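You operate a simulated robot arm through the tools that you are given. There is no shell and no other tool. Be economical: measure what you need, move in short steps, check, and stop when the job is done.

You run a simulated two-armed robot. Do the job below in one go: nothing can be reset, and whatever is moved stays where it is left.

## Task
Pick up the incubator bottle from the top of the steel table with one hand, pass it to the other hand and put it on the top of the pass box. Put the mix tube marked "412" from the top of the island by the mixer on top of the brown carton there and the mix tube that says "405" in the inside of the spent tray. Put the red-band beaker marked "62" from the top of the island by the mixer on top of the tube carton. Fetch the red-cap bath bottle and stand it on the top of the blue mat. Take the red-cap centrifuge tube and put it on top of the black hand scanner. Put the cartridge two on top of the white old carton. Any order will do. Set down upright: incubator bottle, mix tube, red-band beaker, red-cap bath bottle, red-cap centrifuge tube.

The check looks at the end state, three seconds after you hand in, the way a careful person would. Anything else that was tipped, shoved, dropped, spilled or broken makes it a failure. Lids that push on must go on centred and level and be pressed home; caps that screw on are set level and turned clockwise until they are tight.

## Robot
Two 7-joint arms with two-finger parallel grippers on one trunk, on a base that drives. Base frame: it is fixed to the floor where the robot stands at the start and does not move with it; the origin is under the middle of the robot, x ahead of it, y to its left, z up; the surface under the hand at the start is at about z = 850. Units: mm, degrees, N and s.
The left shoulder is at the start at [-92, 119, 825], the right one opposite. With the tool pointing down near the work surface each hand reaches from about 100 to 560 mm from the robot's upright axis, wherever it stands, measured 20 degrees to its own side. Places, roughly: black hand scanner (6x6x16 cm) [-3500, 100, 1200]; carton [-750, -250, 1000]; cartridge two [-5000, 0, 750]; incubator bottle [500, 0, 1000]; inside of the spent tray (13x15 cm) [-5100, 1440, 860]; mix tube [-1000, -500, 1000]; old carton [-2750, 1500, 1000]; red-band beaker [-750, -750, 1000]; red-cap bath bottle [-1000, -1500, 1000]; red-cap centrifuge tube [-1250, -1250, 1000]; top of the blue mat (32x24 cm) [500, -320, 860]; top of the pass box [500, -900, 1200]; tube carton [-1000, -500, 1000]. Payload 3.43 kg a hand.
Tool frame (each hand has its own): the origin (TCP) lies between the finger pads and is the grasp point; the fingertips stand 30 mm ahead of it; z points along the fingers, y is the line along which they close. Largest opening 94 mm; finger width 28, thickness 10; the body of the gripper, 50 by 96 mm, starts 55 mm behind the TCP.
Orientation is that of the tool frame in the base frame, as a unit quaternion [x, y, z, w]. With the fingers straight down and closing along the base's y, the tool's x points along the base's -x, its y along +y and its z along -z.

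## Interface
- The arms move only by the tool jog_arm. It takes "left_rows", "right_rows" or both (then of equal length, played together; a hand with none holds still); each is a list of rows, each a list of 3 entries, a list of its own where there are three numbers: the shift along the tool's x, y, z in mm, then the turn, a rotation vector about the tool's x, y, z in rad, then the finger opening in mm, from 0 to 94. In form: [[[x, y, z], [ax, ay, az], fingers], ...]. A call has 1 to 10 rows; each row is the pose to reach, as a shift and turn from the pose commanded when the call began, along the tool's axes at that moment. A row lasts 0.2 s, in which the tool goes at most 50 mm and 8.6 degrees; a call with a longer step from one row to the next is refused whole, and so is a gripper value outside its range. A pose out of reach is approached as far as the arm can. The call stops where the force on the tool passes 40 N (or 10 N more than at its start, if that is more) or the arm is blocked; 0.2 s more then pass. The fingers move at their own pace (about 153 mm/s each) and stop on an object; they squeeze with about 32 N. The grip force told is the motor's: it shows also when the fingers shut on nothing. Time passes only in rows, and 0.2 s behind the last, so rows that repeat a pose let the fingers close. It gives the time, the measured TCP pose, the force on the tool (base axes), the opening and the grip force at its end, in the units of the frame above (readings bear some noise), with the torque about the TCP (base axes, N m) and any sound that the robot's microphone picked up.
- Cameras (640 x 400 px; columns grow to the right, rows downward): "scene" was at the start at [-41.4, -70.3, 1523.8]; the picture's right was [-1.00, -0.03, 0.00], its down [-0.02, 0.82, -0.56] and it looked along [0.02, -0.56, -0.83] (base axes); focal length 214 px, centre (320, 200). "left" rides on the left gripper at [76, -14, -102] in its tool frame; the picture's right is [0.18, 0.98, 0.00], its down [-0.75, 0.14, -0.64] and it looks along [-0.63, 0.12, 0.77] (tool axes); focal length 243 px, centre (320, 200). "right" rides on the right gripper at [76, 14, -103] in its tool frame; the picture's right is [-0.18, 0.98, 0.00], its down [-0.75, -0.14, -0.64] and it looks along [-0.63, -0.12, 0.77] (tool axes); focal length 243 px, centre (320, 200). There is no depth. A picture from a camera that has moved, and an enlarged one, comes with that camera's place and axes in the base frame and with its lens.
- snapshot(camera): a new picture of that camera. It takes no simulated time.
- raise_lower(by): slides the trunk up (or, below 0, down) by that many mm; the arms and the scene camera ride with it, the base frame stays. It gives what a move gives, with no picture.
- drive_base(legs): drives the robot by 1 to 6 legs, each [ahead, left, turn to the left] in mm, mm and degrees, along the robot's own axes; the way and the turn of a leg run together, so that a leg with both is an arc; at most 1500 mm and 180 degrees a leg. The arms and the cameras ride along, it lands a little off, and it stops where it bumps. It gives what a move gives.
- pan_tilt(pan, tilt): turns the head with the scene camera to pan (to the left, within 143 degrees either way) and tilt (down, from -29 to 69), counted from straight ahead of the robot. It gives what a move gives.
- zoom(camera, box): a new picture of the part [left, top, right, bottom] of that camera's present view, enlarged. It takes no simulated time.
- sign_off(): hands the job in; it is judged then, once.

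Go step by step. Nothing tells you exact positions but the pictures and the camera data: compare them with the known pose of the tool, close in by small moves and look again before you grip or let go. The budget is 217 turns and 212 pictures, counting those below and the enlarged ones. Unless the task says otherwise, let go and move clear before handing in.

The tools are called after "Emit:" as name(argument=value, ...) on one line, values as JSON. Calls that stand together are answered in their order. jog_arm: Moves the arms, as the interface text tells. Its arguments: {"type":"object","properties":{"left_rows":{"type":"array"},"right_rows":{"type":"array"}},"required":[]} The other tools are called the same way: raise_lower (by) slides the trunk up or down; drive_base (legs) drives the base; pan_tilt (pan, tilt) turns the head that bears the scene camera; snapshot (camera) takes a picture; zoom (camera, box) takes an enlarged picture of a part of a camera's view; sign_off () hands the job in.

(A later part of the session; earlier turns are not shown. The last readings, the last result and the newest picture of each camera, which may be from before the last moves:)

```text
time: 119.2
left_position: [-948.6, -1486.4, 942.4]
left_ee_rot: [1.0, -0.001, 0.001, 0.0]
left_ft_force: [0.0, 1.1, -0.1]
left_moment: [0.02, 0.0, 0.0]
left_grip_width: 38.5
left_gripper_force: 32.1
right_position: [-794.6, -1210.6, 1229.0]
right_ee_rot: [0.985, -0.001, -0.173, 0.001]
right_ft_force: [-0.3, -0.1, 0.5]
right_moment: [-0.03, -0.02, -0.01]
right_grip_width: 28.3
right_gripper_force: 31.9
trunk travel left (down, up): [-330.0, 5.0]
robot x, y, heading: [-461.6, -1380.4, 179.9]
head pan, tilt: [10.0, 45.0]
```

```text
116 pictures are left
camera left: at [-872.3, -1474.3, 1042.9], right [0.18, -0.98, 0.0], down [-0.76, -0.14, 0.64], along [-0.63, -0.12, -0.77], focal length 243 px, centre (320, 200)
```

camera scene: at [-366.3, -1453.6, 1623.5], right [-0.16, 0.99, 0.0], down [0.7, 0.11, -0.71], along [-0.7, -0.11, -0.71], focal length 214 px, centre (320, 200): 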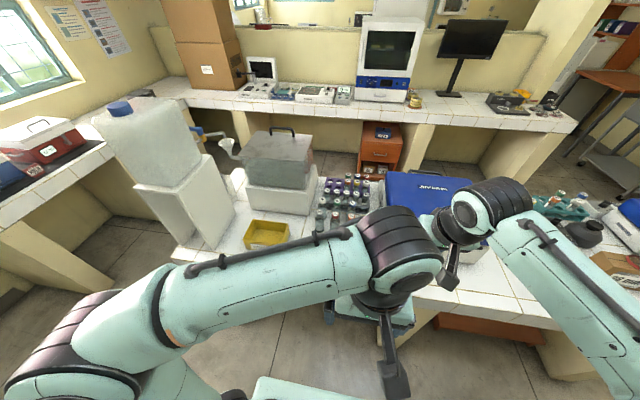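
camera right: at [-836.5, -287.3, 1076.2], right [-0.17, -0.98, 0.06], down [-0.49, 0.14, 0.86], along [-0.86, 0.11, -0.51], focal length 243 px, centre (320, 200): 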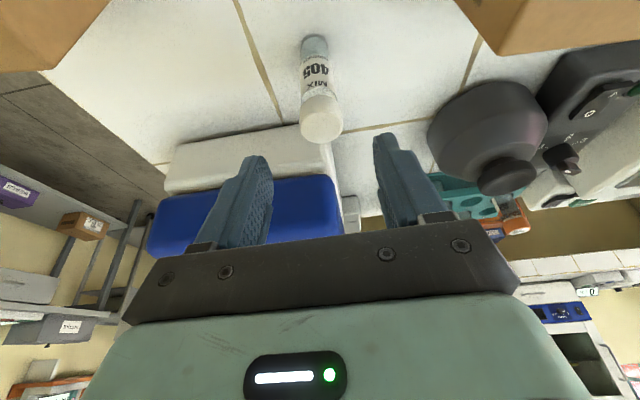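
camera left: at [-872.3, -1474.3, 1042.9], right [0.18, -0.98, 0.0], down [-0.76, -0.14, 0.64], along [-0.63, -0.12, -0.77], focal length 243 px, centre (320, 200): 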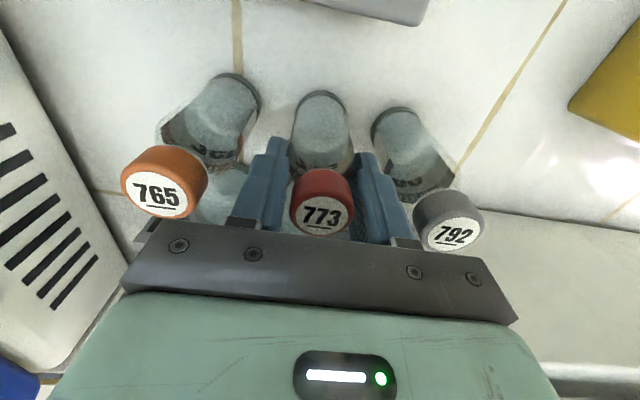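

Gripped. Lift it clear and bring it back toward the robot.

Emit:
jog_arm(left_rows=[[[0, 0, -40], [0, 0, 0], 10], [[0, 0, -85], [0, 0, 0], 10], [[0, 0, -130], [0, 0, 0], 10], [[30, 0, -165], [0, 0, 0], 10], [[70, 0, -190], [0, 0, 0], 10], [[115, 0, -210], [0, 0, 0], 10], [[160, 0, -225], [0, 0, 0], 10], [[200, 0, -235], [0, 0, 0], 10]])

Emit:
drive_base(legs=[[-270, 0, 0]])

Emit:
snapshot(camera="scene")

```text
time: 121.0
left_position: [-744.7, -1487.9, 1175.3]
left_ee_rot: [1.0, -0.001, 0.0, 0.0]
left_ft_force: [-0.7, -0.4, -0.9]
left_moment: [-0.01, -0.01, 0.01]
left_grip_width: 38.7
left_gripper_force: 31.5
right_position: [-793.2, -1213.0, 1229.0]
right_ee_rot: [0.985, -0.001, -0.174, 0.001]
right_ft_force: [-0.3, 0.4, 0.4]
right_moment: [-0.02, 0.05, 0.02]
right_grip_width: 28.4
right_gripper_force: 31.8
trunk travel left (down, up): [-330.0, 5.0]
robot x, y, heading: [-464.0, -1377.9, 180.0]
head pan, tilt: [10.0, 45.0]
```

```text
time: 122.9
left_position: [-484.6, -1488.8, 1175.1]
left_ee_rot: [1.0, 0.0, 0.001, 0.0]
left_ft_force: [-0.2, 0.1, -1.0]
left_moment: [-0.01, 0.0, 0.01]
left_grip_width: 38.4
left_gripper_force: 31.5
right_position: [-532.1, -1210.8, 1227.6]
right_ee_rot: [0.985, -0.001, -0.172, 0.001]
right_ft_force: [-0.3, -0.6, -0.4]
right_moment: [0.03, 0.02, -0.03]
right_grip_width: 28.5
right_gripper_force: 32.4
trunk travel left (down, up): [-330.0, 5.0]
robot x, y, heading: [-201.7, -1382.0, 180.0]
head pan, tilt: [10.0, 45.0]
```

```text
115 pictures are left
camera scene: at [-235.9, -1393.2, 1623.7], right [-0.17, 0.99, 0.0], down [0.7, 0.12, -0.71], along [-0.7, -0.12, -0.71], focal length 214 px, centre (320, 200)
```

scene: 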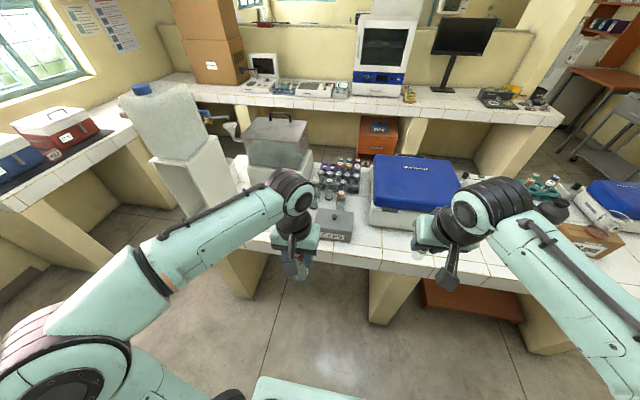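

Now drive to the steel table: along the aisle, turn around.

Emit:
drive_base(legs=[[0, -970, 0], [0, 0, 180]])

Emit:
pan_tilt(pan=0, tilt=50)

Emit:
snapshot(camera="scene")

```text
time: 139.1
left_position: [80.4, -300.7, 1175.0]
left_ee_rot: [-0.012, 1.0, 0.0, -0.001]
left_ft_force: [0.6, 0.4, -0.7]
left_moment: [0.02, -0.01, 0.05]
left_grip_width: 38.7
left_gripper_force: 32.0
right_position: [136.2, -576.4, 1228.5]
right_ee_rot: [-0.011, 0.985, 0.003, 0.173]
right_ft_force: [0.2, -0.5, -0.6]
right_moment: [0.01, 0.01, 0.0]
right_grip_width: 28.1
right_gripper_force: 32.7
trunk travel left (down, up): [-330.0, 5.0]
robot x, y, heading: [-197.7, -414.9, 1.2]
head pan, tilt: [10.0, 45.0]
```

```text
time: 139.8
left_position: [80.9, -298.9, 1176.2]
left_ee_rot: [-0.011, 1.0, 0.0, -0.001]
left_ft_force: [0.5, -0.9, -0.8]
left_moment: [0.0, -0.01, -0.03]
left_grip_width: 38.5
left_gripper_force: 32.5
right_position: [137.0, -575.4, 1228.0]
right_ee_rot: [-0.011, 0.985, 0.003, 0.173]
right_ft_force: [1.0, 0.0, -1.0]
right_moment: [0.03, -0.01, 0.01]
right_grip_width: 28.3
right_gripper_force: 32.0
trunk travel left (down, up): [-330.0, 5.0]
robot x, y, heading: [-202.5, -416.4, 1.4]
head pan, tilt: [0.0, 50.0]
```

```text
114 pictures are left
camera scene: at [-166.5, -412.9, 1616.7], right [0.02, -1.0, 0.0], down [-0.77, -0.02, -0.64], along [0.64, 0.01, -0.77], focal length 214 px, centre (320, 200)
```

scene: 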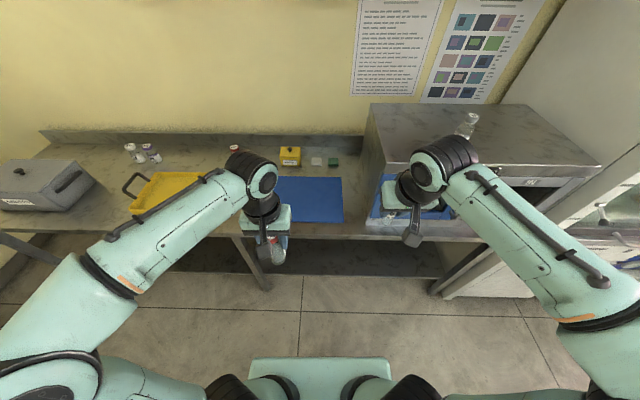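

Facing the steel table; the mat is ahead. First tuck the right hand in so it clears the pass box, then drive forward.

Emit:
jog_arm(right_rows=[[[23, 20, -16], [0, 0, 0], 10], [[46, 40, -33], [0, 0, 0], 10], [[70, 60, -50], [0, 0, 0], 10], [[93, 80, -66], [0, 0, 0], 10]])

Emit:
drive_base(legs=[[190, 0, -1.3]])

Emit:
jog_arm(left_rows=[[[-40, 0, 15], [0, 0, 0], 10], [[-80, 0, 35], [0, 0, 0], 10], [[-115, 0, 65], [0, 0, 0], 10], [[-150, 0, 95], [0, 0, 0], 10], [[-175, 0, 130], [0, 0, 0], 10], [[-190, 0, 165], [0, 0, 0], 10]])

Emit:
snapshot(camera="left")

Emit:
snapshot(camera="scene")

```text
time: 140.8
left_position: [80.5, -299.2, 1176.9]
left_ee_rot: [-0.011, 1.0, 0.0, 0.0]
left_ft_force: [0.1, 0.3, -1.9]
left_moment: [-0.01, 0.0, 0.0]
left_grip_width: 38.5
left_gripper_force: 32.0
right_position: [24.9, -498.8, 1260.6]
right_ee_rot: [-0.01, 0.985, 0.003, 0.174]
right_ft_force: [0.1, 1.1, -0.5]
right_moment: [0.01, 0.01, -0.01]
right_grip_width: 28.2
right_gripper_force: 31.6
trunk travel left (down, up): [-330.0, 5.0]
robot x, y, heading: [-203.1, -411.7, 1.1]
head pan, tilt: [0.0, 50.0]
```

```text
time: 142.3
left_position: [265.1, -303.4, 1175.0]
left_ee_rot: [-0.001, 1.0, 0.001, -0.001]
left_ft_force: [0.8, -0.3, -1.0]
left_moment: [-0.01, 0.0, 0.01]
left_grip_width: 38.5
left_gripper_force: 32.0
right_position: [205.2, -501.1, 1260.0]
right_ee_rot: [-0.001, 0.985, 0.001, 0.172]
right_ft_force: [-0.1, -0.2, -0.7]
right_moment: [0.01, 0.01, -0.04]
right_grip_width: 28.0
right_gripper_force: 31.7
trunk travel left (down, up): [-330.0, 5.0]
robot x, y, heading: [-18.7, -413.7, 0.2]
head pan, tilt: [0.0, 50.0]
```

```text
time: 143.7
left_position: [456.2, -303.3, 1010.0]
left_ee_rot: [-0.001, 1.0, 0.0, -0.001]
left_ft_force: [-0.1, -0.3, -0.4]
left_moment: [0.01, -0.01, 0.0]
left_grip_width: 38.8
left_gripper_force: 32.4
right_position: [205.7, -501.3, 1260.4]
right_ee_rot: [-0.001, 0.985, 0.001, 0.173]
right_ft_force: [-0.5, -0.9, -0.4]
right_moment: [0.01, 0.0, -0.02]
right_grip_width: 28.4
right_gripper_force: 31.7
trunk travel left (down, up): [-330.0, 5.0]
robot x, y, heading: [-19.5, -411.1, 0.0]
head pan, tilt: [0.0, 50.0]
```

```text
113 pictures are left
camera left: at [381.1, -319.2, 1111.0], right [-0.19, 0.98, 0.0], down [0.75, 0.14, 0.64], along [0.63, 0.12, -0.77], focal length 243 px, centre (320, 200)
```

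left: 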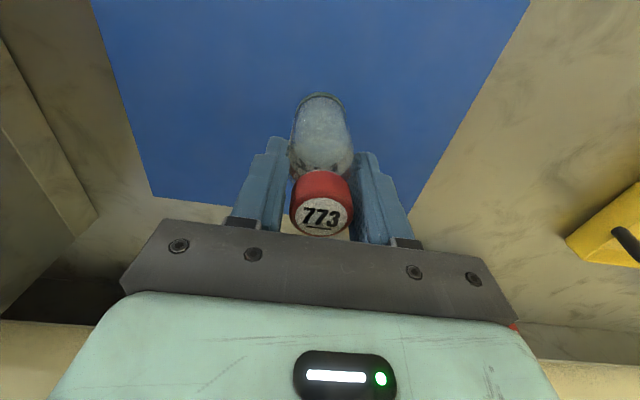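

```text
112 pictures are left
camera scene: at [16.7, -411.6, 1616.6], right [0.0, -1.0, 0.0], down [-0.77, 0.0, -0.64], along [0.64, 0.0, -0.77], focal length 214 px, centre (320, 200)
```

scene: 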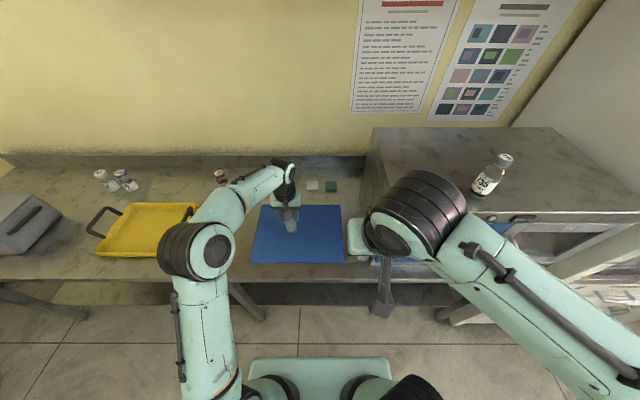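

Bottle is over the mat's middle. Lower it.

Emit:
jog_arm(left_rows=[[[0, 0, 25], [0, 0, 0], 10], [[0, 0, 45], [0, 0, 0], 10], [[0, 0, 56], [0, 0, 0], 10], [[0, 0, 56], [0, 0, 0], 10]])

Emit:
jog_arm(left_rows=[[[0, 0, 2], [0, 0, 0], 10], [[0, 0, 4], [0, 0, 0], 10], [[0, 0, 5], [0, 0, 0], 10]])

```text
time: 144.7
left_position: [455.9, -303.3, 953.1]
left_ee_rot: [-0.001, 1.0, 0.001, -0.001]
left_ft_force: [-0.2, -0.2, -0.5]
left_moment: [0.0, -0.01, -0.03]
left_grip_width: 38.8
left_gripper_force: 32.1
right_position: [205.2, -502.1, 1260.6]
right_ee_rot: [-0.001, 0.985, 0.001, 0.174]
right_ft_force: [-0.2, 0.3, -0.4]
right_moment: [0.0, 0.0, -0.01]
right_grip_width: 28.1
right_gripper_force: 32.1
trunk travel left (down, up): [-330.0, 5.0]
robot x, y, heading: [-17.2, -415.1, -0.0]
head pan, tilt: [0.0, 50.0]
```

```text
time: 145.5
left_position: [454.1, -304.1, 950.3]
left_ee_rot: [-0.001, 1.0, 0.0, 0.0]
left_ft_force: [-0.7, 0.3, -0.7]
left_moment: [-0.02, -0.01, -0.02]
left_grip_width: 38.7
left_gripper_force: 32.5
right_position: [206.4, -501.1, 1259.9]
right_ee_rot: [-0.001, 0.985, 0.002, 0.174]
right_ft_force: [0.2, -0.1, 0.7]
right_moment: [0.02, 0.01, -0.02]
right_grip_width: 28.1
right_gripper_force: 32.0
trunk travel left (down, up): [-330.0, 5.0]
robot x, y, heading: [-14.7, -414.7, 0.2]
head pan, tilt: [0.0, 50.0]
```

Emit:
jog_arm(left_rows=[[[0, 0, 2], [0, 0, 0], 10], [[0, 0, 4], [0, 0, 0], 10], [[0, 0, 5], [0, 0, 0], 10]])

Emit:
zoom(camera="left", box=[240, 60, 400, 180])

```text
time: 146.3
left_position: [455.7, -303.3, 946.7]
left_ee_rot: [-0.001, 1.0, 0.001, 0.0]
left_ft_force: [-1.3, 1.8, 7.8]
left_moment: [0.05, 0.19, 0.0]
left_grip_width: 38.9
left_gripper_force: 32.1
right_position: [205.0, -501.4, 1261.0]
right_ee_rot: [-0.001, 0.985, 0.001, 0.174]
right_ft_force: [-0.9, 0.2, -0.7]
right_moment: [0.0, 0.01, -0.03]
right_grip_width: 28.4
right_gripper_force: 31.7
trunk travel left (down, up): [-330.0, 5.0]
robot x, y, heading: [-14.5, -414.2, -0.0]
head pan, tilt: [0.0, 50.0]
```

```text
3.33 times, centred on (320, 120) of left
camera zoom: at [379.4, -318.6, 1047.4], right [-0.19, 0.98, 0.0], down [0.75, 0.14, 0.64], along [0.63, 0.12, -0.77], focal length 809 px, centre (320, 467)
```

zoom: 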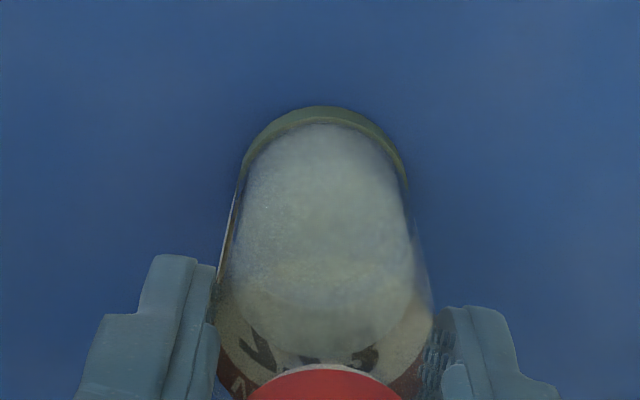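

Contact (8 N). Release and lift off.

Emit:
jog_arm(left_rows=[[[0, 0, 0.5], [0, 0, 0], 40], [[0, 0, 0.5], [0, 0, 0], 70], [[0, 0, 0.5], [0, 0, 0], 90], [[0, 0, -40], [0, 0, 0], 90], [[0, 0, -85], [0, 0, 0], 90], [[20, 0, -130], [0, 0, 0], 90], [[60, 0, -155], [0, 0, 0], 90], [[100, 0, -180], [0, 0, 0], 90], [[140, 0, -200], [0, 0, 0], 90], [[180, 0, -220], [0, 0, 0], 90]])

Emit:
zoom(camera="scene", box=[220, 140, 380, 280])

```text
time: 148.5
left_position: [272.8, -301.6, 1159.3]
left_ee_rot: [-0.001, 1.0, 0.0, 0.0]
left_ft_force: [-0.4, -0.5, -0.1]
left_moment: [0.01, 0.02, 0.01]
left_grip_width: 90.0
left_gripper_force: 0.1
right_position: [203.1, -501.0, 1260.3]
right_ee_rot: [-0.001, 0.985, 0.002, 0.174]
right_ft_force: [1.2, 0.3, 0.0]
right_moment: [-0.01, -0.05, 0.03]
right_grip_width: 28.2
right_gripper_force: 31.6
trunk travel left (down, up): [-330.0, 5.0]
robot x, y, heading: [-19.5, -411.2, 0.3]
head pan, tilt: [0.0, 50.0]
```

```text
2.86 times, centred on (300, 210) of scene
camera zoom: at [14.5, -411.2, 1616.6], right [0.0, -1.0, 0.0], down [-0.77, 0.0, -0.64], along [0.64, 0.0, -0.77], focal length 613 px, centre (377, 171)
```

zoom: 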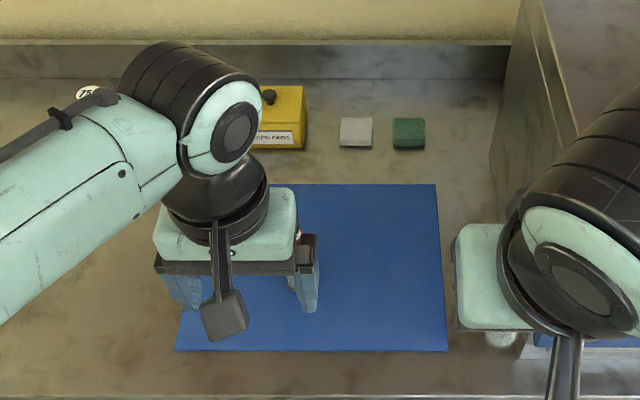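

Released. I back away, check the mat, then go around the island's end to reach the centrifuge rack from behind.

Emit:
drive_base(legs=[[-280, 0, 0]])

Emit:
zoom(camera="scene", box=[180, 100, 420, 250])

Emit:
drive_base(legs=[[0, 920, 0], [-700, 0, 0]])

Emit:
pan_tilt(pan=-140, tilt=35)

Emit:
snapshot(camera="scene")

Emit:
pan_tilt(pan=140, tilt=30)

Emit:
snapshot(camera="scene")

```text
time: 150.5
left_position: [2.4, -303.8, 1159.3]
left_ee_rot: [0.003, 1.0, -0.001, 0.0]
left_ft_force: [0.4, 0.5, 0.1]
left_moment: [-0.01, 0.0, -0.02]
left_grip_width: 89.7
left_gripper_force: 0.1
right_position: [-67.2, -502.1, 1260.9]
right_ee_rot: [0.002, 0.985, 0.0, 0.172]
right_ft_force: [-0.4, 1.3, -0.3]
right_moment: [-0.01, 0.02, -0.03]
right_grip_width: 28.5
right_gripper_force: 31.9
trunk travel left (down, up): [-330.0, 5.0]
robot x, y, heading: [-287.7, -413.5, -0.2]
head pan, tilt: [0.0, 50.0]
```

```text
2.67 times, centred on (300, 175) of scene
camera zoom: at [-256.8, -411.2, 1616.8], right [-0.01, -1.0, 0.0], down [-0.77, 0.0, -0.64], along [0.64, 0.0, -0.77], focal length 572 px, centre (373, 267)
```

zoom: 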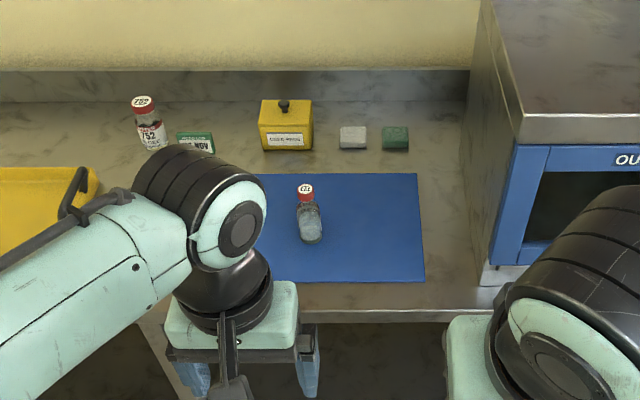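

```text
time: 162.3
left_position: [-691.8, 616.1, 1160.6]
left_ee_rot: [0.002, 1.0, 0.0, -0.001]
left_ft_force: [1.0, -0.6, -0.7]
left_moment: [0.0, 0.03, 0.03]
left_grip_width: 90.1
left_gripper_force: 0.1
right_position: [-761.5, 417.9, 1260.4]
right_ee_rot: [0.002, 0.985, 0.001, 0.173]
right_ft_force: [0.4, -0.7, 0.6]
right_moment: [0.0, 0.01, -0.01]
right_grip_width: 28.2
right_gripper_force: 31.6
trunk travel left (down, up): [-330.0, 5.0]
robot x, y, heading: [-983.2, 509.2, -0.2]
head pan, tilt: [0.0, 50.0]
```

```text
time: 164.5
left_position: [-692.3, 616.9, 1159.4]
left_ee_rot: [0.003, 1.0, 0.001, -0.001]
left_ft_force: [0.9, -0.2, 0.2]
left_moment: [0.01, -0.01, 0.0]
left_grip_width: 90.1
left_gripper_force: 0.1
right_position: [-762.2, 417.5, 1259.5]
right_ee_rot: [0.003, 0.985, 0.0, 0.172]
right_ft_force: [-0.5, 0.2, -0.2]
right_moment: [0.02, 0.0, -0.06]
right_grip_width: 28.1
right_gripper_force: 31.7
trunk travel left (down, up): [-330.0, 5.0]
robot x, y, heading: [-983.5, 510.6, -0.3]
head pan, tilt: [-140.0, 35.0]
```

```text
108 pictures are left
camera scene: at [-1095.5, 453.5, 1638.4], right [-0.64, 0.77, 0.0], down [0.44, 0.37, -0.82], along [-0.63, -0.52, -0.57], focal length 214 px, centre (320, 200)
```

scene: 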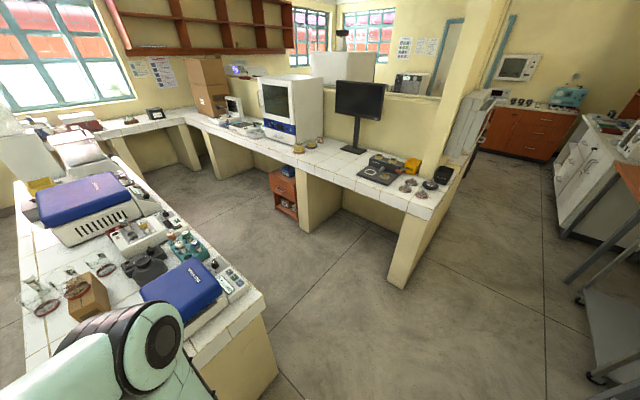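

```text
time: 168.4
left_position: [-691.4, 616.3, 1160.4]
left_ee_rot: [0.002, 1.0, -0.001, -0.001]
left_ft_force: [0.6, -0.2, -0.9]
left_moment: [0.01, 0.03, 0.04]
left_grip_width: 90.1
left_gripper_force: 0.0
right_position: [-761.6, 418.2, 1260.9]
right_ee_rot: [0.002, 0.985, 0.0, 0.173]
right_ft_force: [0.2, -0.7, 0.0]
right_moment: [0.0, 0.01, 0.02]
right_grip_width: 28.3
right_gripper_force: 32.3
trunk travel left (down, up): [-330.0, 5.0]
robot x, y, heading: [-984.1, 504.3, -0.5]
head pan, tilt: [140.0, 30.0]
```

```text
107 pictures are left
camera scene: at [-1096.7, 568.4, 1646.2], right [0.65, 0.76, 0.0], down [0.38, -0.32, -0.87], along [-0.66, 0.56, -0.5], focal length 214 px, centre (320, 200)
```

scene: 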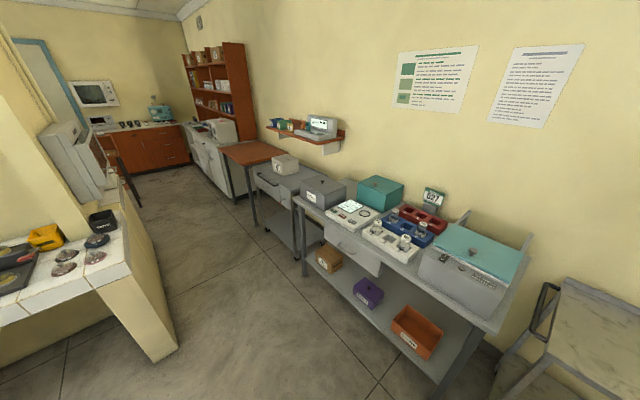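

773 stands on the mat. The gap behind the island is free (x -1324…-2169); I drive backwards into it, to about (-1745,-1340).

Emit:
drive_base(legs=[[-755, 0, 0.4], [0, -1000, 0], [0, -840, 0]])

Emit:
pan_tilt(pan=0, tilt=50)

Emit:
snapshot(camera="scene")

```text
time: 188.7
left_position: [-1454.1, -1227.6, 1159.3]
left_ee_rot: [-0.015, 1.0, 0.0, -0.001]
left_ft_force: [0.3, -0.2, 0.0]
left_moment: [0.03, 0.01, -0.01]
left_grip_width: 89.8
left_gripper_force: 0.1
right_position: [-1519.3, -1429.0, 1259.3]
right_ee_rot: [-0.014, 0.985, 0.003, 0.172]
right_ft_force: [-0.4, 0.2, -1.0]
right_moment: [0.02, 0.0, 0.02]
right_grip_width: 28.4
right_gripper_force: 32.2
trunk travel left (down, up): [-330.0, 5.0]
robot x, y, heading: [-1743.8, -1345.7, 1.7]
head pan, tilt: [140.0, 30.0]
```

```text
time: 190.9
left_position: [-1454.2, -1227.5, 1158.9]
left_ee_rot: [-0.016, 1.0, 0.001, -0.002]
left_ft_force: [0.2, 0.6, -0.4]
left_moment: [-0.01, -0.03, 0.01]
left_grip_width: 90.0
left_gripper_force: 0.0
right_position: [-1517.6, -1428.5, 1259.6]
right_ee_rot: [-0.014, 0.985, 0.004, 0.173]
right_ft_force: [0.3, -0.2, -0.1]
right_moment: [0.0, 0.01, -0.03]
right_grip_width: 28.2
right_gripper_force: 32.1
trunk travel left (down, up): [-330.0, 5.0]
robot x, y, heading: [-1744.5, -1347.9, 1.7]
head pan, tilt: [0.0, 50.0]
```

```text
106 pictures are left
camera scene: at [-1710.5, -1343.5, 1616.6], right [0.03, -1.0, 0.0], down [-0.77, -0.02, -0.64], along [0.64, 0.02, -0.77], focal length 214 px, centre (320, 200)
```

scene: 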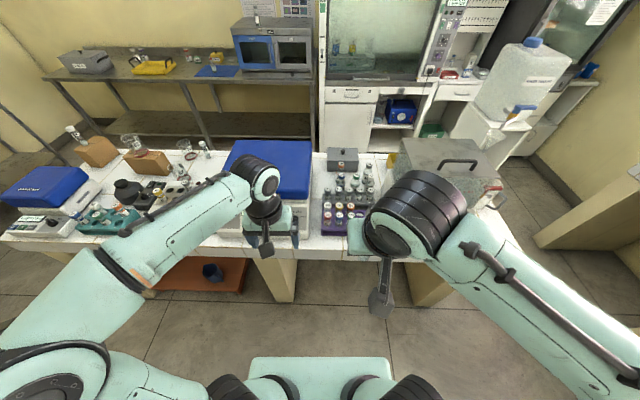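

Emit:
zoom(camera="scene", box=[290, 140, 410, 240])

```text
4.00 times, centred on (350, 190) of scene
camera zoom: at [-1710.5, -1343.5, 1616.6], right [0.03, -1.0, 0.0], down [-0.77, -0.02, -0.64], along [0.64, 0.02, -0.77], focal length 858 px, centre (200, 240)
```

zoom: 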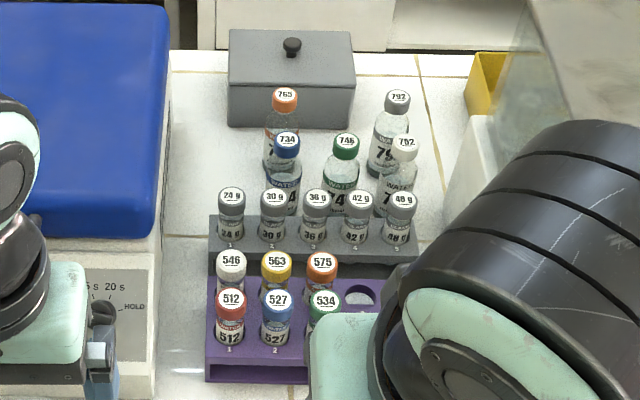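

512 is at the near corner of the purple rack (~(-1225,-1357)), close to the centrifuge. I'll use the left hand yawed 45° and pitched 30°; shift the robot first.

Emit:
drive_base(legs=[[50, -120, -1.7]])

Emit:
jog_arm(left_rows=[[[0, -10, 0], [0, 0, -0.131], 80], [[0, -25, 0], [0, 0, -0.262], 70], [[0, -40, 0], [0, 0, -0.393], 60], [[0, -55, 0], [0, 0, -0.524], 50], [[0, -70, 0], [0, 0, -0.655], 50], [[0, -80, 0], [0, 0, -0.785], 50]])

Emit:
jog_arm(left_rows=[[[0, 0, 0], [0, -0.131, 0], 50], [[0, 0, 0], [0, -0.262, 0], 50], [[0, 0, 0], [0, -0.393, 0], 50], [[0, 0, 0], [0, -0.524, 0], 50]])

Emit:
snapshot(camera="left")

Emit:
snapshot(camera="scene")

```text
time: 192.7
left_position: [-1400.5, -1355.1, 1159.4]
left_ee_rot: [-0.002, 1.0, 0.0, -0.001]
left_ft_force: [-1.0, -0.6, 0.1]
left_moment: [0.03, 0.0, 0.01]
left_grip_width: 90.0
left_gripper_force: 0.1
right_position: [-1469.2, -1552.6, 1260.1]
right_ee_rot: [-0.002, 0.985, 0.001, 0.173]
right_ft_force: [0.2, 0.5, -0.5]
right_moment: [0.01, 0.02, -0.01]
right_grip_width: 28.1
right_gripper_force: 31.8
trunk travel left (down, up): [-330.0, 5.0]
robot x, y, heading: [-1687.4, -1465.4, 0.5]
head pan, tilt: [0.0, 50.0]
```

```text
time: 194.1
left_position: [-1397.9, -1434.5, 1158.7]
left_ee_rot: [-0.385, 0.923, 0.001, -0.001]
left_ft_force: [-0.3, 0.5, -0.4]
left_moment: [0.02, 0.0, -0.02]
left_grip_width: 50.3
left_gripper_force: 0.1
right_position: [-1468.7, -1553.3, 1261.3]
right_ee_rot: [-0.001, 0.985, 0.001, 0.173]
right_ft_force: [0.6, -0.8, 0.5]
right_moment: [0.0, 0.0, -0.01]
right_grip_width: 28.2
right_gripper_force: 31.9
trunk travel left (down, up): [-330.0, 5.0]
robot x, y, heading: [-1692.2, -1467.7, 0.2]
head pan, tilt: [0.0, 50.0]
```

```text
time: 194.5
left_position: [-1394.9, -1430.4, 1162.1]
left_ee_rot: [-0.392, 0.917, 0.025, 0.068]
left_ft_force: [0.2, 3.6, 0.1]
left_moment: [-0.29, 0.06, -0.16]
left_grip_width: 49.8
left_gripper_force: 0.0
right_position: [-1470.9, -1557.8, 1256.3]
right_ee_rot: [0.0, 0.987, -0.009, 0.162]
right_ft_force: [-0.8, -3.9, -0.8]
right_moment: [0.02, -0.03, -0.06]
right_grip_width: 28.2
right_gripper_force: 31.9
trunk travel left (down, up): [-330.0, 5.0]
robot x, y, heading: [-1688.2, -1461.2, 0.0]
head pan, tilt: [0.0, 50.0]
stopped in row 2 (left hand): the force on the tool passed its limit at 51 N (the readings are from after the stop); the commanded pose is now the measured one
```

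```text
104 pictures are left
camera left: at [-1447.2, -1505.1, 1251.1], right [-0.84, 0.55, -0.03], down [0.35, 0.57, 0.74], along [0.43, 0.61, -0.67], focal length 243 px, centre (320, 200)
```

left: 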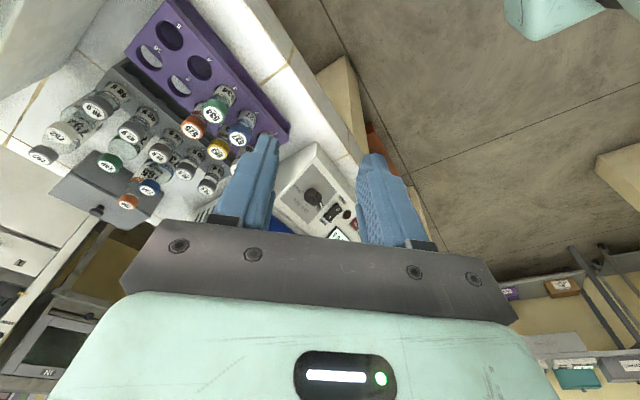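

```text
103 pictures are left
camera scene: at [-1658.6, -1463.3, 1616.6], right [0.0, -1.0, 0.0], down [-0.77, 0.0, -0.64], along [0.64, 0.0, -0.77], focal length 214 px, centre (320, 200)
```

scene: 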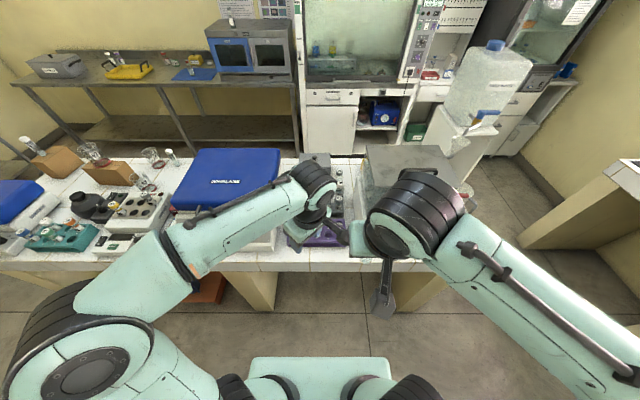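

The arms touched each other (left wrist and right gripper). Move the right hand away to the right first.

Emit:
jog_arm(right_rows=[[[0, -20, 0], [0, 0, 0], 10], [[0, -50, -10], [0, 0, 0], 10], [[0, -90, -20], [0, 0, 0], 10], [[0, -130, -30], [0, 0, 0], 10], [[0, -150, -30], [0, 0, 0], 10]])

Emit:
snapshot(camera="right")

```text
time: 195.7
left_position: [-1395.2, -1428.9, 1162.3]
left_ee_rot: [-0.392, 0.917, 0.024, 0.068]
left_ft_force: [0.5, -0.8, -0.7]
left_moment: [-0.02, -0.02, -0.02]
left_grip_width: 50.2
left_gripper_force: 0.0
right_position: [-1479.0, -1706.3, 1286.0]
right_ee_rot: [-0.001, 0.987, -0.009, 0.162]
right_ft_force: [-0.1, 0.3, -0.3]
right_moment: [-0.02, -0.03, 0.02]
right_grip_width: 28.3
right_gripper_force: 32.5
trunk travel left (down, up): [-330.0, 5.0]
robot x, y, heading: [-1689.5, -1461.4, 0.3]
head pan, tilt: [0.0, 50.0]
```

```text
102 pictures are left
camera right: at [-1584.0, -1692.7, 1360.2], right [0.18, 0.98, 0.04], down [0.51, -0.13, 0.85], along [0.84, -0.13, -0.52], focal length 243 px, centre (320, 200)
```

right: 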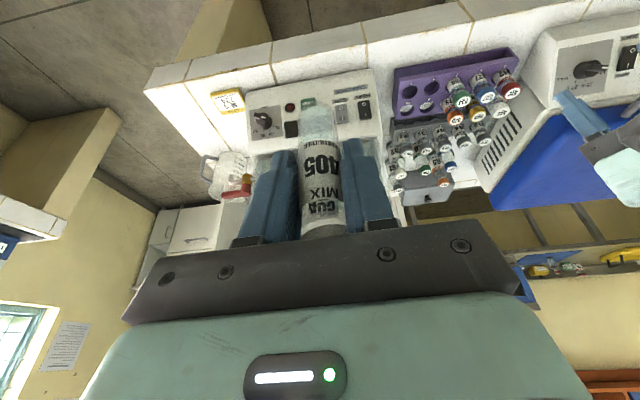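

405 is intact. Continue pitching the left hand to 30°.

Emit:
jog_arm(left_rows=[[[0, 0, 0], [0, -0.13, 0], 50], [[0, 0, 0], [0, -0.26, 0], 50], [[0, 0, 0], [0, -0.38, 0], 50], [[0, 0, 0], [0, -0.38, 0], 50]])

Emit:
snapshot(camera="left")

```text
time: 196.7
left_position: [-1395.5, -1429.4, 1163.4]
left_ee_rot: [-0.38, 0.888, 0.099, 0.241]
left_ft_force: [-0.1, 0.2, 0.0]
left_moment: [-0.02, 0.0, 0.04]
left_grip_width: 50.1
left_gripper_force: 0.0
right_position: [-1479.3, -1706.8, 1286.8]
right_ee_rot: [0.0, 0.987, -0.009, 0.162]
right_ft_force: [-0.1, -0.6, -0.9]
right_moment: [0.02, 0.01, -0.03]
right_grip_width: 28.2
right_gripper_force: 31.7
trunk travel left (down, up): [-330.0, 5.0]
robot x, y, heading: [-1689.5, -1461.3, -0.0]
head pan, tilt: [0.0, 50.0]
```

```text
101 pictures are left
camera left: at [-1465.7, -1524.6, 1211.4], right [-0.82, 0.56, -0.1], down [0.12, 0.34, 0.93], along [0.56, 0.75, -0.35], focal length 243 px, centre (320, 200)
```

left: 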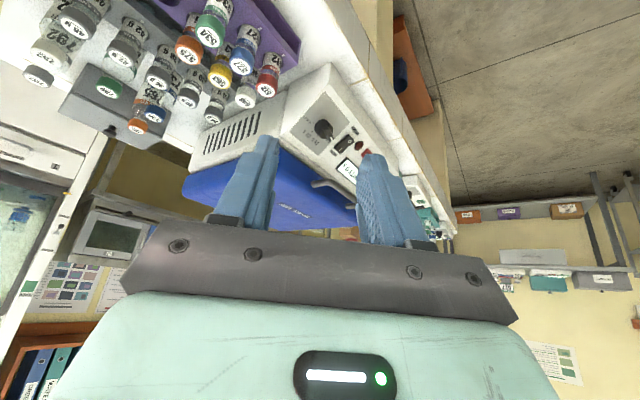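

Tilt is right. 512's cap ≈ (-1230,-1361,955). Move to ~70 mm before it along the tool axis.

Emit:
jog_arm(left_rows=[[[-6, -14, 40], [0, 0, 0], 50], [[-13, -28, 80], [0, 0, 0], 50], [[-19, -42, 120], [0, 0, 0], 50], [[-26, -57, 160], [0, 0, 0], 50], [[-32, -71, 201], [0, 0, 0], 50], [[-32, -71, 201], [0, 0, 0], 50]])

Emit:
snapshot(camera="left")

Emit:
zoom(camera="scene", box=[250, 140, 370, 260])

```text
time: 198.1
left_position: [-1253.3, -1386.1, 1006.3]
left_ee_rot: [-0.382, 0.887, 0.098, 0.24]
left_ft_force: [0.4, -0.1, -0.3]
left_moment: [0.02, 0.01, 0.01]
left_grip_width: 50.0
left_gripper_force: 0.2
right_position: [-1480.4, -1706.4, 1286.4]
right_ee_rot: [0.001, 0.987, -0.009, 0.163]
right_ft_force: [0.0, 0.1, -1.0]
right_moment: [0.01, -0.02, 0.0]
right_grip_width: 28.0
right_gripper_force: 32.1
trunk travel left (down, up): [-330.0, 5.0]
robot x, y, heading: [-1692.0, -1467.8, 0.2]
head pan, tilt: [0.0, 50.0]
```

```text
100 pictures are left
camera left: at [-1323.5, -1481.6, 1054.9], right [-0.82, 0.56, -0.1], down [0.12, 0.34, 0.93], along [0.56, 0.75, -0.35], focal length 243 px, centre (320, 200)
```

left: 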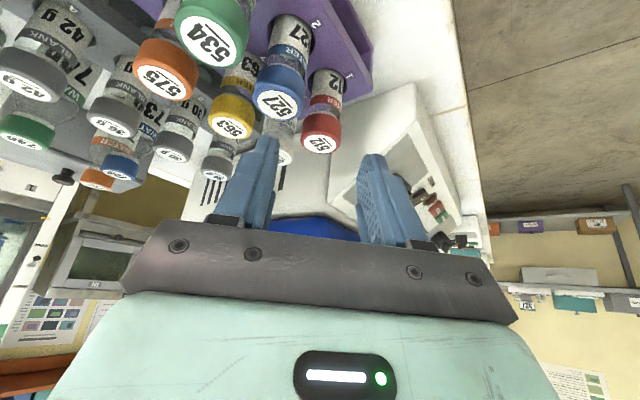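

```text
3.33 times, centred on (310, 200) of scene
camera zoom: at [-1658.9, -1463.0, 1616.6], right [0.0, -1.0, 0.0], down [-0.77, 0.0, -0.64], along [0.64, 0.0, -0.77], focal length 715 px, centre (353, 200)
```

zoom: 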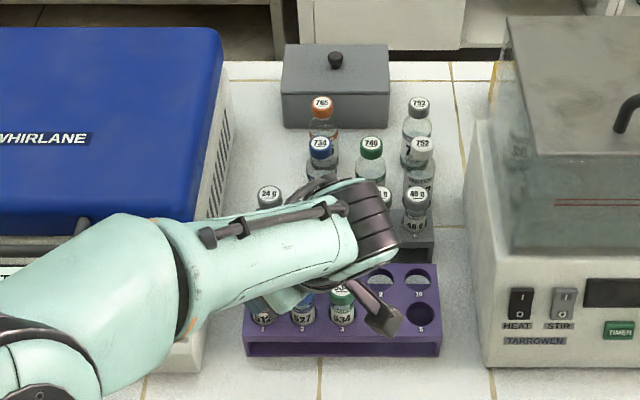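

Cap top is at about (-1229.5,-1362.5,955). Move over it with fingers at 36 mm, to then descend vertically between neighbours.

Emit:
jog_arm(left_rows=[[[-6, 0, 10], [0, 0, 0], 36], [[-12, -1, 20], [0, 0, 0], 36], [[-12, -1, 20], [0, 0, 0], 36]])

Emit:
snapshot(camera="left")

```text
time: 198.9
left_position: [-1238.4, -1372.8, 994.7]
left_ee_rot: [-0.381, 0.887, 0.099, 0.241]
left_ft_force: [0.2, 0.1, -0.1]
left_moment: [-0.04, 0.01, -0.01]
left_grip_width: 36.0
left_gripper_force: 0.1
right_position: [-1479.7, -1706.8, 1286.5]
right_ee_rot: [0.001, 0.987, -0.01, 0.163]
right_ft_force: [0.9, -0.8, -0.2]
right_moment: [0.03, 0.04, 0.03]
right_grip_width: 27.9
right_gripper_force: 31.8
trunk travel left (down, up): [-330.0, 5.0]
robot x, y, heading: [-1694.7, -1466.4, 0.1]
head pan, tilt: [0.0, 50.0]
```

```text
98 pictures are left
camera left: at [-1308.9, -1467.9, 1042.9], right [-0.82, 0.56, -0.1], down [0.12, 0.34, 0.93], along [0.56, 0.75, -0.35], focal length 243 px, centre (320, 200)
```

left: 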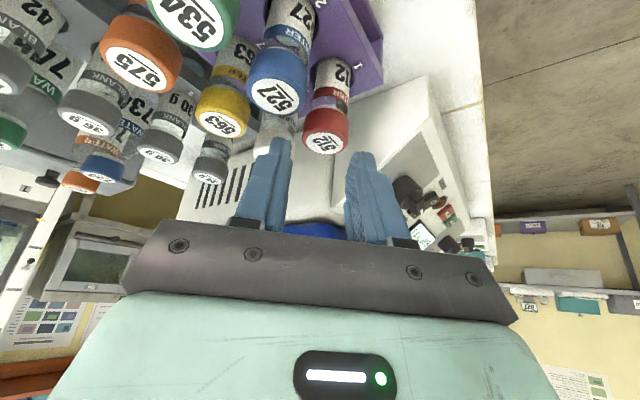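

Aligned within a millimetre or two. Descend vertically in small steps.

Emit:
jog_arm(left_rows=[[[5, 1, 8.7], [0, 0, 0], 36], [[10, 1, 17.3], [0, 0, 0], 36], [[15, 1.2, 26], [0, 0, 0], 36]])

Emit:
snapshot(camera="left")

```text
time: 199.7
left_position: [-1238.3, -1372.2, 965.1]
left_ee_rot: [-0.381, 0.887, 0.098, 0.24]
left_ft_force: [2.0, 3.6, 11.4]
left_moment: [-0.29, -0.13, 0.07]
left_grip_width: 35.4
left_gripper_force: 0.0
right_position: [-1479.3, -1707.0, 1286.6]
right_ee_rot: [0.0, 0.987, -0.009, 0.163]
right_ft_force: [-0.1, -0.8, -0.8]
right_moment: [-0.01, 0.01, -0.02]
right_grip_width: 28.1
right_gripper_force: 32.5
trunk travel left (down, up): [-330.0, 5.0]
robot x, y, heading: [-1691.7, -1464.9, 0.3]
head pan, tilt: [0.0, 50.0]
```

```text
97 pictures are left
camera left: at [-1309.9, -1467.4, 1013.5], right [-0.82, 0.56, -0.1], down [0.12, 0.34, 0.93], along [0.56, 0.75, -0.35], focal length 243 px, centre (320, 200)
```

left: 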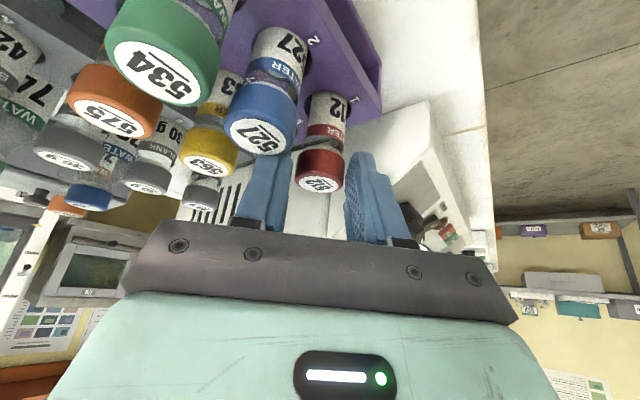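

A light contact (11 N). Zoom in to see which finger touches.

Emit:
zoom(camera="left", box=[200, 80, 400, 240])

Emit:
zoom(camera="scene", box=[270, 170, 370, 250])

```text
2.50 times, centred on (300, 160) of left
camera zoom: at [-1309.9, -1467.4, 1013.5], right [-0.82, 0.56, -0.1], down [0.12, 0.34, 0.93], along [0.56, 0.75, -0.35], focal length 606 px, centre (370, 300)
```

zoom: 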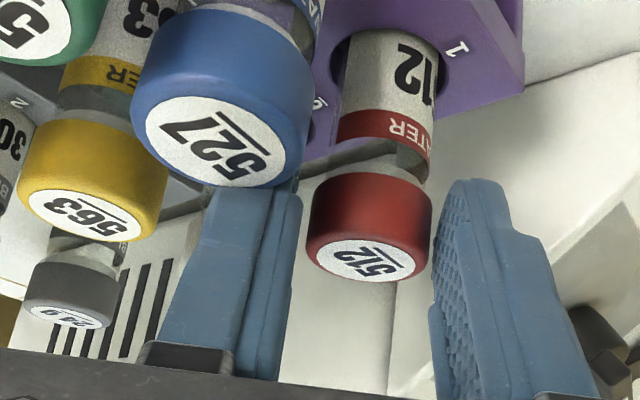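

```text
5.00 times, centred on (320, 210) of scene
camera zoom: at [-1658.8, -1462.7, 1616.8], right [0.0, -1.0, 0.0], down [-0.77, 0.0, -0.64], along [0.64, 0.0, -0.77], focal length 1072 px, centre (320, 150)
```

zoom: 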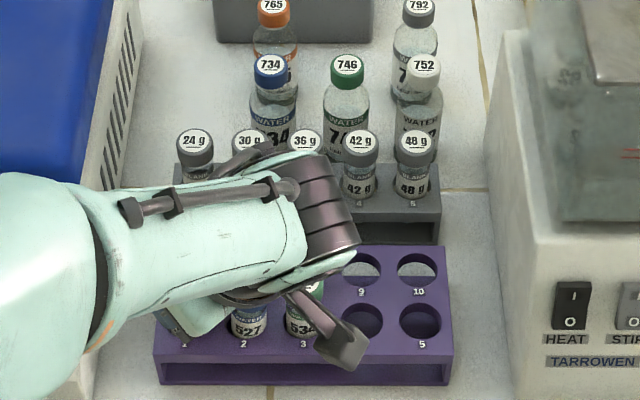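

The torque shows a finger resting on the 527 cap. Raise 9 mm and grip only the upper part of the 512 cap.

Emit:
jog_arm(left_rows=[[[-5.4, 0, -7.3], [0, 0, 0], 36], [[-5.4, 0, -7.3], [0, 0, 0], 36]])

Emit:
zoom(camera="left", box=[200, 80, 400, 240])

```text
time: 200.3
left_position: [-1239.6, -1370.2, 973.2]
left_ee_rot: [-0.38, 0.888, 0.098, 0.24]
left_ft_force: [0.6, 0.1, 0.1]
left_moment: [0.05, -0.01, -0.02]
left_grip_width: 35.8
left_gripper_force: 0.1
right_position: [-1480.3, -1706.4, 1285.9]
right_ee_rot: [0.002, 0.987, -0.01, 0.163]
right_ft_force: [0.5, 0.7, -0.3]
right_moment: [-0.04, 0.0, -0.02]
right_grip_width: 28.2
right_gripper_force: 32.7
trunk travel left (down, up): [-330.0, 5.0]
robot x, y, heading: [-1690.0, -1464.4, -0.1]
head pan, tilt: [0.0, 50.0]
```

```text
2.50 times, centred on (300, 160) of left
camera zoom: at [-1310.5, -1465.3, 1020.8], right [-0.82, 0.56, -0.1], down [0.12, 0.34, 0.93], along [0.56, 0.75, -0.35], focal length 606 px, centre (370, 300)
```

zoom: 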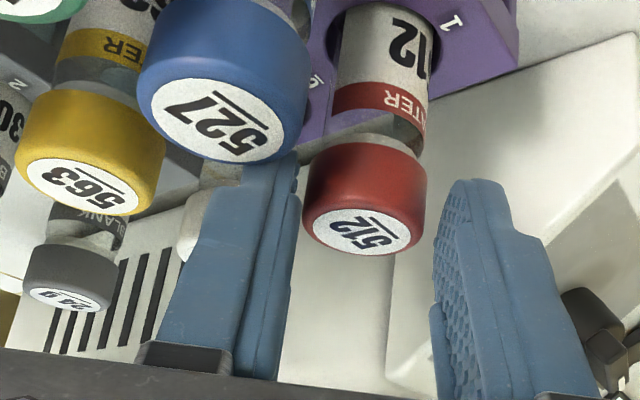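

The cap sits between the finger ends with ~8 mm overlap. Narrow to 32 mm and lower 5 mm more, checking force.

Emit:
jog_arm(left_rows=[[[0, 0, 0], [0, 0, 0], 32], [[0, 0, 0], [0, 0, 0], 32], [[1.2, 0, 2.2], [0, 0, 0], 32], [[2.5, 0, 4.3], [0, 0, 0], 32]])

```text
time: 201.3
left_position: [-1238.3, -1370.2, 968.0]
left_ee_rot: [-0.381, 0.887, 0.099, 0.241]
left_ft_force: [0.2, 0.1, 0.8]
left_moment: [-0.02, -0.04, 0.0]
left_grip_width: 31.8
left_gripper_force: 0.1
right_position: [-1480.0, -1706.1, 1286.2]
right_ee_rot: [0.0, 0.987, -0.009, 0.163]
right_ft_force: [-0.8, 0.3, -0.7]
right_moment: [0.0, 0.01, 0.03]
right_grip_width: 28.3
right_gripper_force: 32.2
trunk travel left (down, up): [-330.0, 5.0]
robot x, y, heading: [-1690.8, -1463.1, 0.0]
head pan, tilt: [0.0, 50.0]
```

No contact at z 968. Go 4 mm lower and close.

Emit:
jog_arm(left_rows=[[[1, 0, 1.8], [0, 0, 0], 32], [[2, 0, 3.5], [0, 0, 0], 32], [[2, 0, 3.5], [0, 0, 0], 10], [[2, 0, 3.5], [0, 0, 0], 10], [[2, 0, 3.5], [0, 0, 0], 10]])

Emit:
zoom(camera="left", box=[200, 80, 400, 240])

```text
time: 202.5
left_position: [-1238.1, -1371.4, 965.2]
left_ee_rot: [-0.381, 0.888, 0.098, 0.239]
left_ft_force: [0.4, 1.8, 12.9]
left_moment: [0.25, -0.19, 0.03]
left_grip_width: 28.3
left_gripper_force: 31.5
right_position: [-1479.8, -1707.3, 1285.7]
right_ee_rot: [0.001, 0.987, -0.009, 0.163]
right_ft_force: [-0.2, 0.6, 0.5]
right_moment: [0.0, -0.01, 0.01]
right_grip_width: 28.2
right_gripper_force: 32.2
trunk travel left (down, up): [-330.0, 5.0]
robot x, y, heading: [-1691.6, -1463.7, 0.2]
head pan, tilt: [0.0, 50.0]
```

```text
2.50 times, centred on (300, 160) of left
camera zoom: at [-1309.6, -1465.9, 1013.7], right [-0.82, 0.56, -0.1], down [0.12, 0.34, 0.93], along [0.56, 0.75, -0.35], focal length 606 px, centre (370, 300)
```

zoom: 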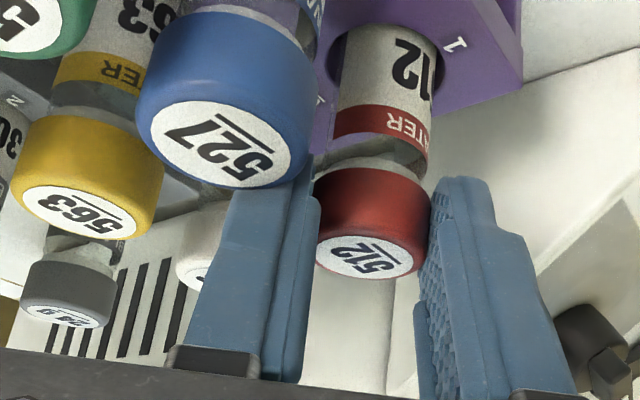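

512's cap is gripped (28 mm). Lift straight up out of the rack.

Emit:
jog_arm(left_rows=[[[-10, 0, -17], [0, 0, 0], 10], [[-25, 0, -43], [0, 0, 0], 10], [[-42, 0, -73], [0, 0, 0], 10], [[-62, 0, -107], [0, 0, 0], 10], [[-80, 0, -138], [0, 0, 0], 10], [[-80, 0, -138], [0, 0, 0], 10]])

Emit:
snapshot(camera="left")

Emit:
zoom(camera="scene", box=[250, 140, 370, 260])

```text
time: 203.9
left_position: [-1238.4, -1371.4, 1123.3]
left_ee_rot: [-0.38, 0.888, 0.099, 0.24]
left_ft_force: [0.2, 0.3, 0.0]
left_moment: [0.0, 0.02, -0.02]
left_grip_width: 28.5
left_gripper_force: 31.8
right_position: [-1479.5, -1706.8, 1286.5]
right_ee_rot: [0.001, 0.987, -0.01, 0.162]
right_ft_force: [0.7, 0.8, -0.5]
right_moment: [-0.03, 0.02, 0.01]
right_grip_width: 28.3
right_gripper_force: 32.0
trunk travel left (down, up): [-330.0, 5.0]
robot x, y, heading: [-1689.1, -1462.7, 0.0]
head pan, tilt: [0.0, 50.0]
```

```text
92 pictures are left
camera left: at [-1309.8, -1465.8, 1173.3], right [-0.82, 0.56, -0.1], down [0.12, 0.34, 0.93], along [0.56, 0.75, -0.35], focal length 243 px, centre (320, 200)
```

left: 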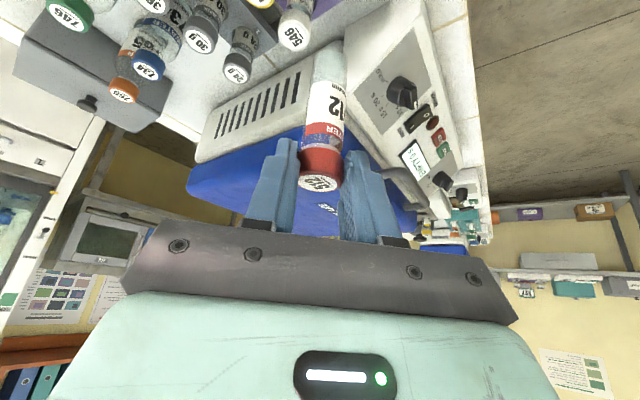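

```text
3.33 times, centred on (310, 200) of scene
camera zoom: at [-1658.2, -1463.0, 1616.6], right [0.0, -1.0, 0.0], down [-0.77, 0.0, -0.64], along [0.64, 0.0, -0.77], focal length 715 px, centre (353, 200)
```

zoom: 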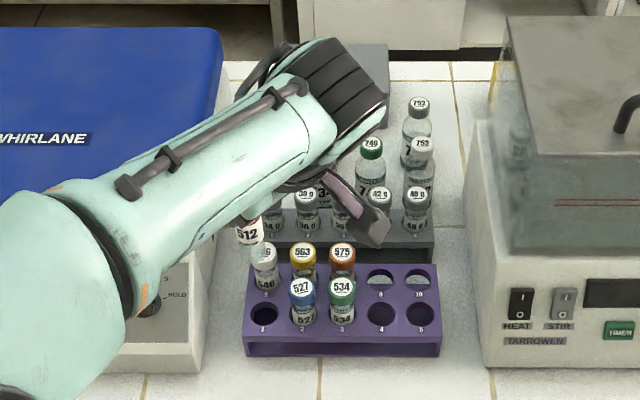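

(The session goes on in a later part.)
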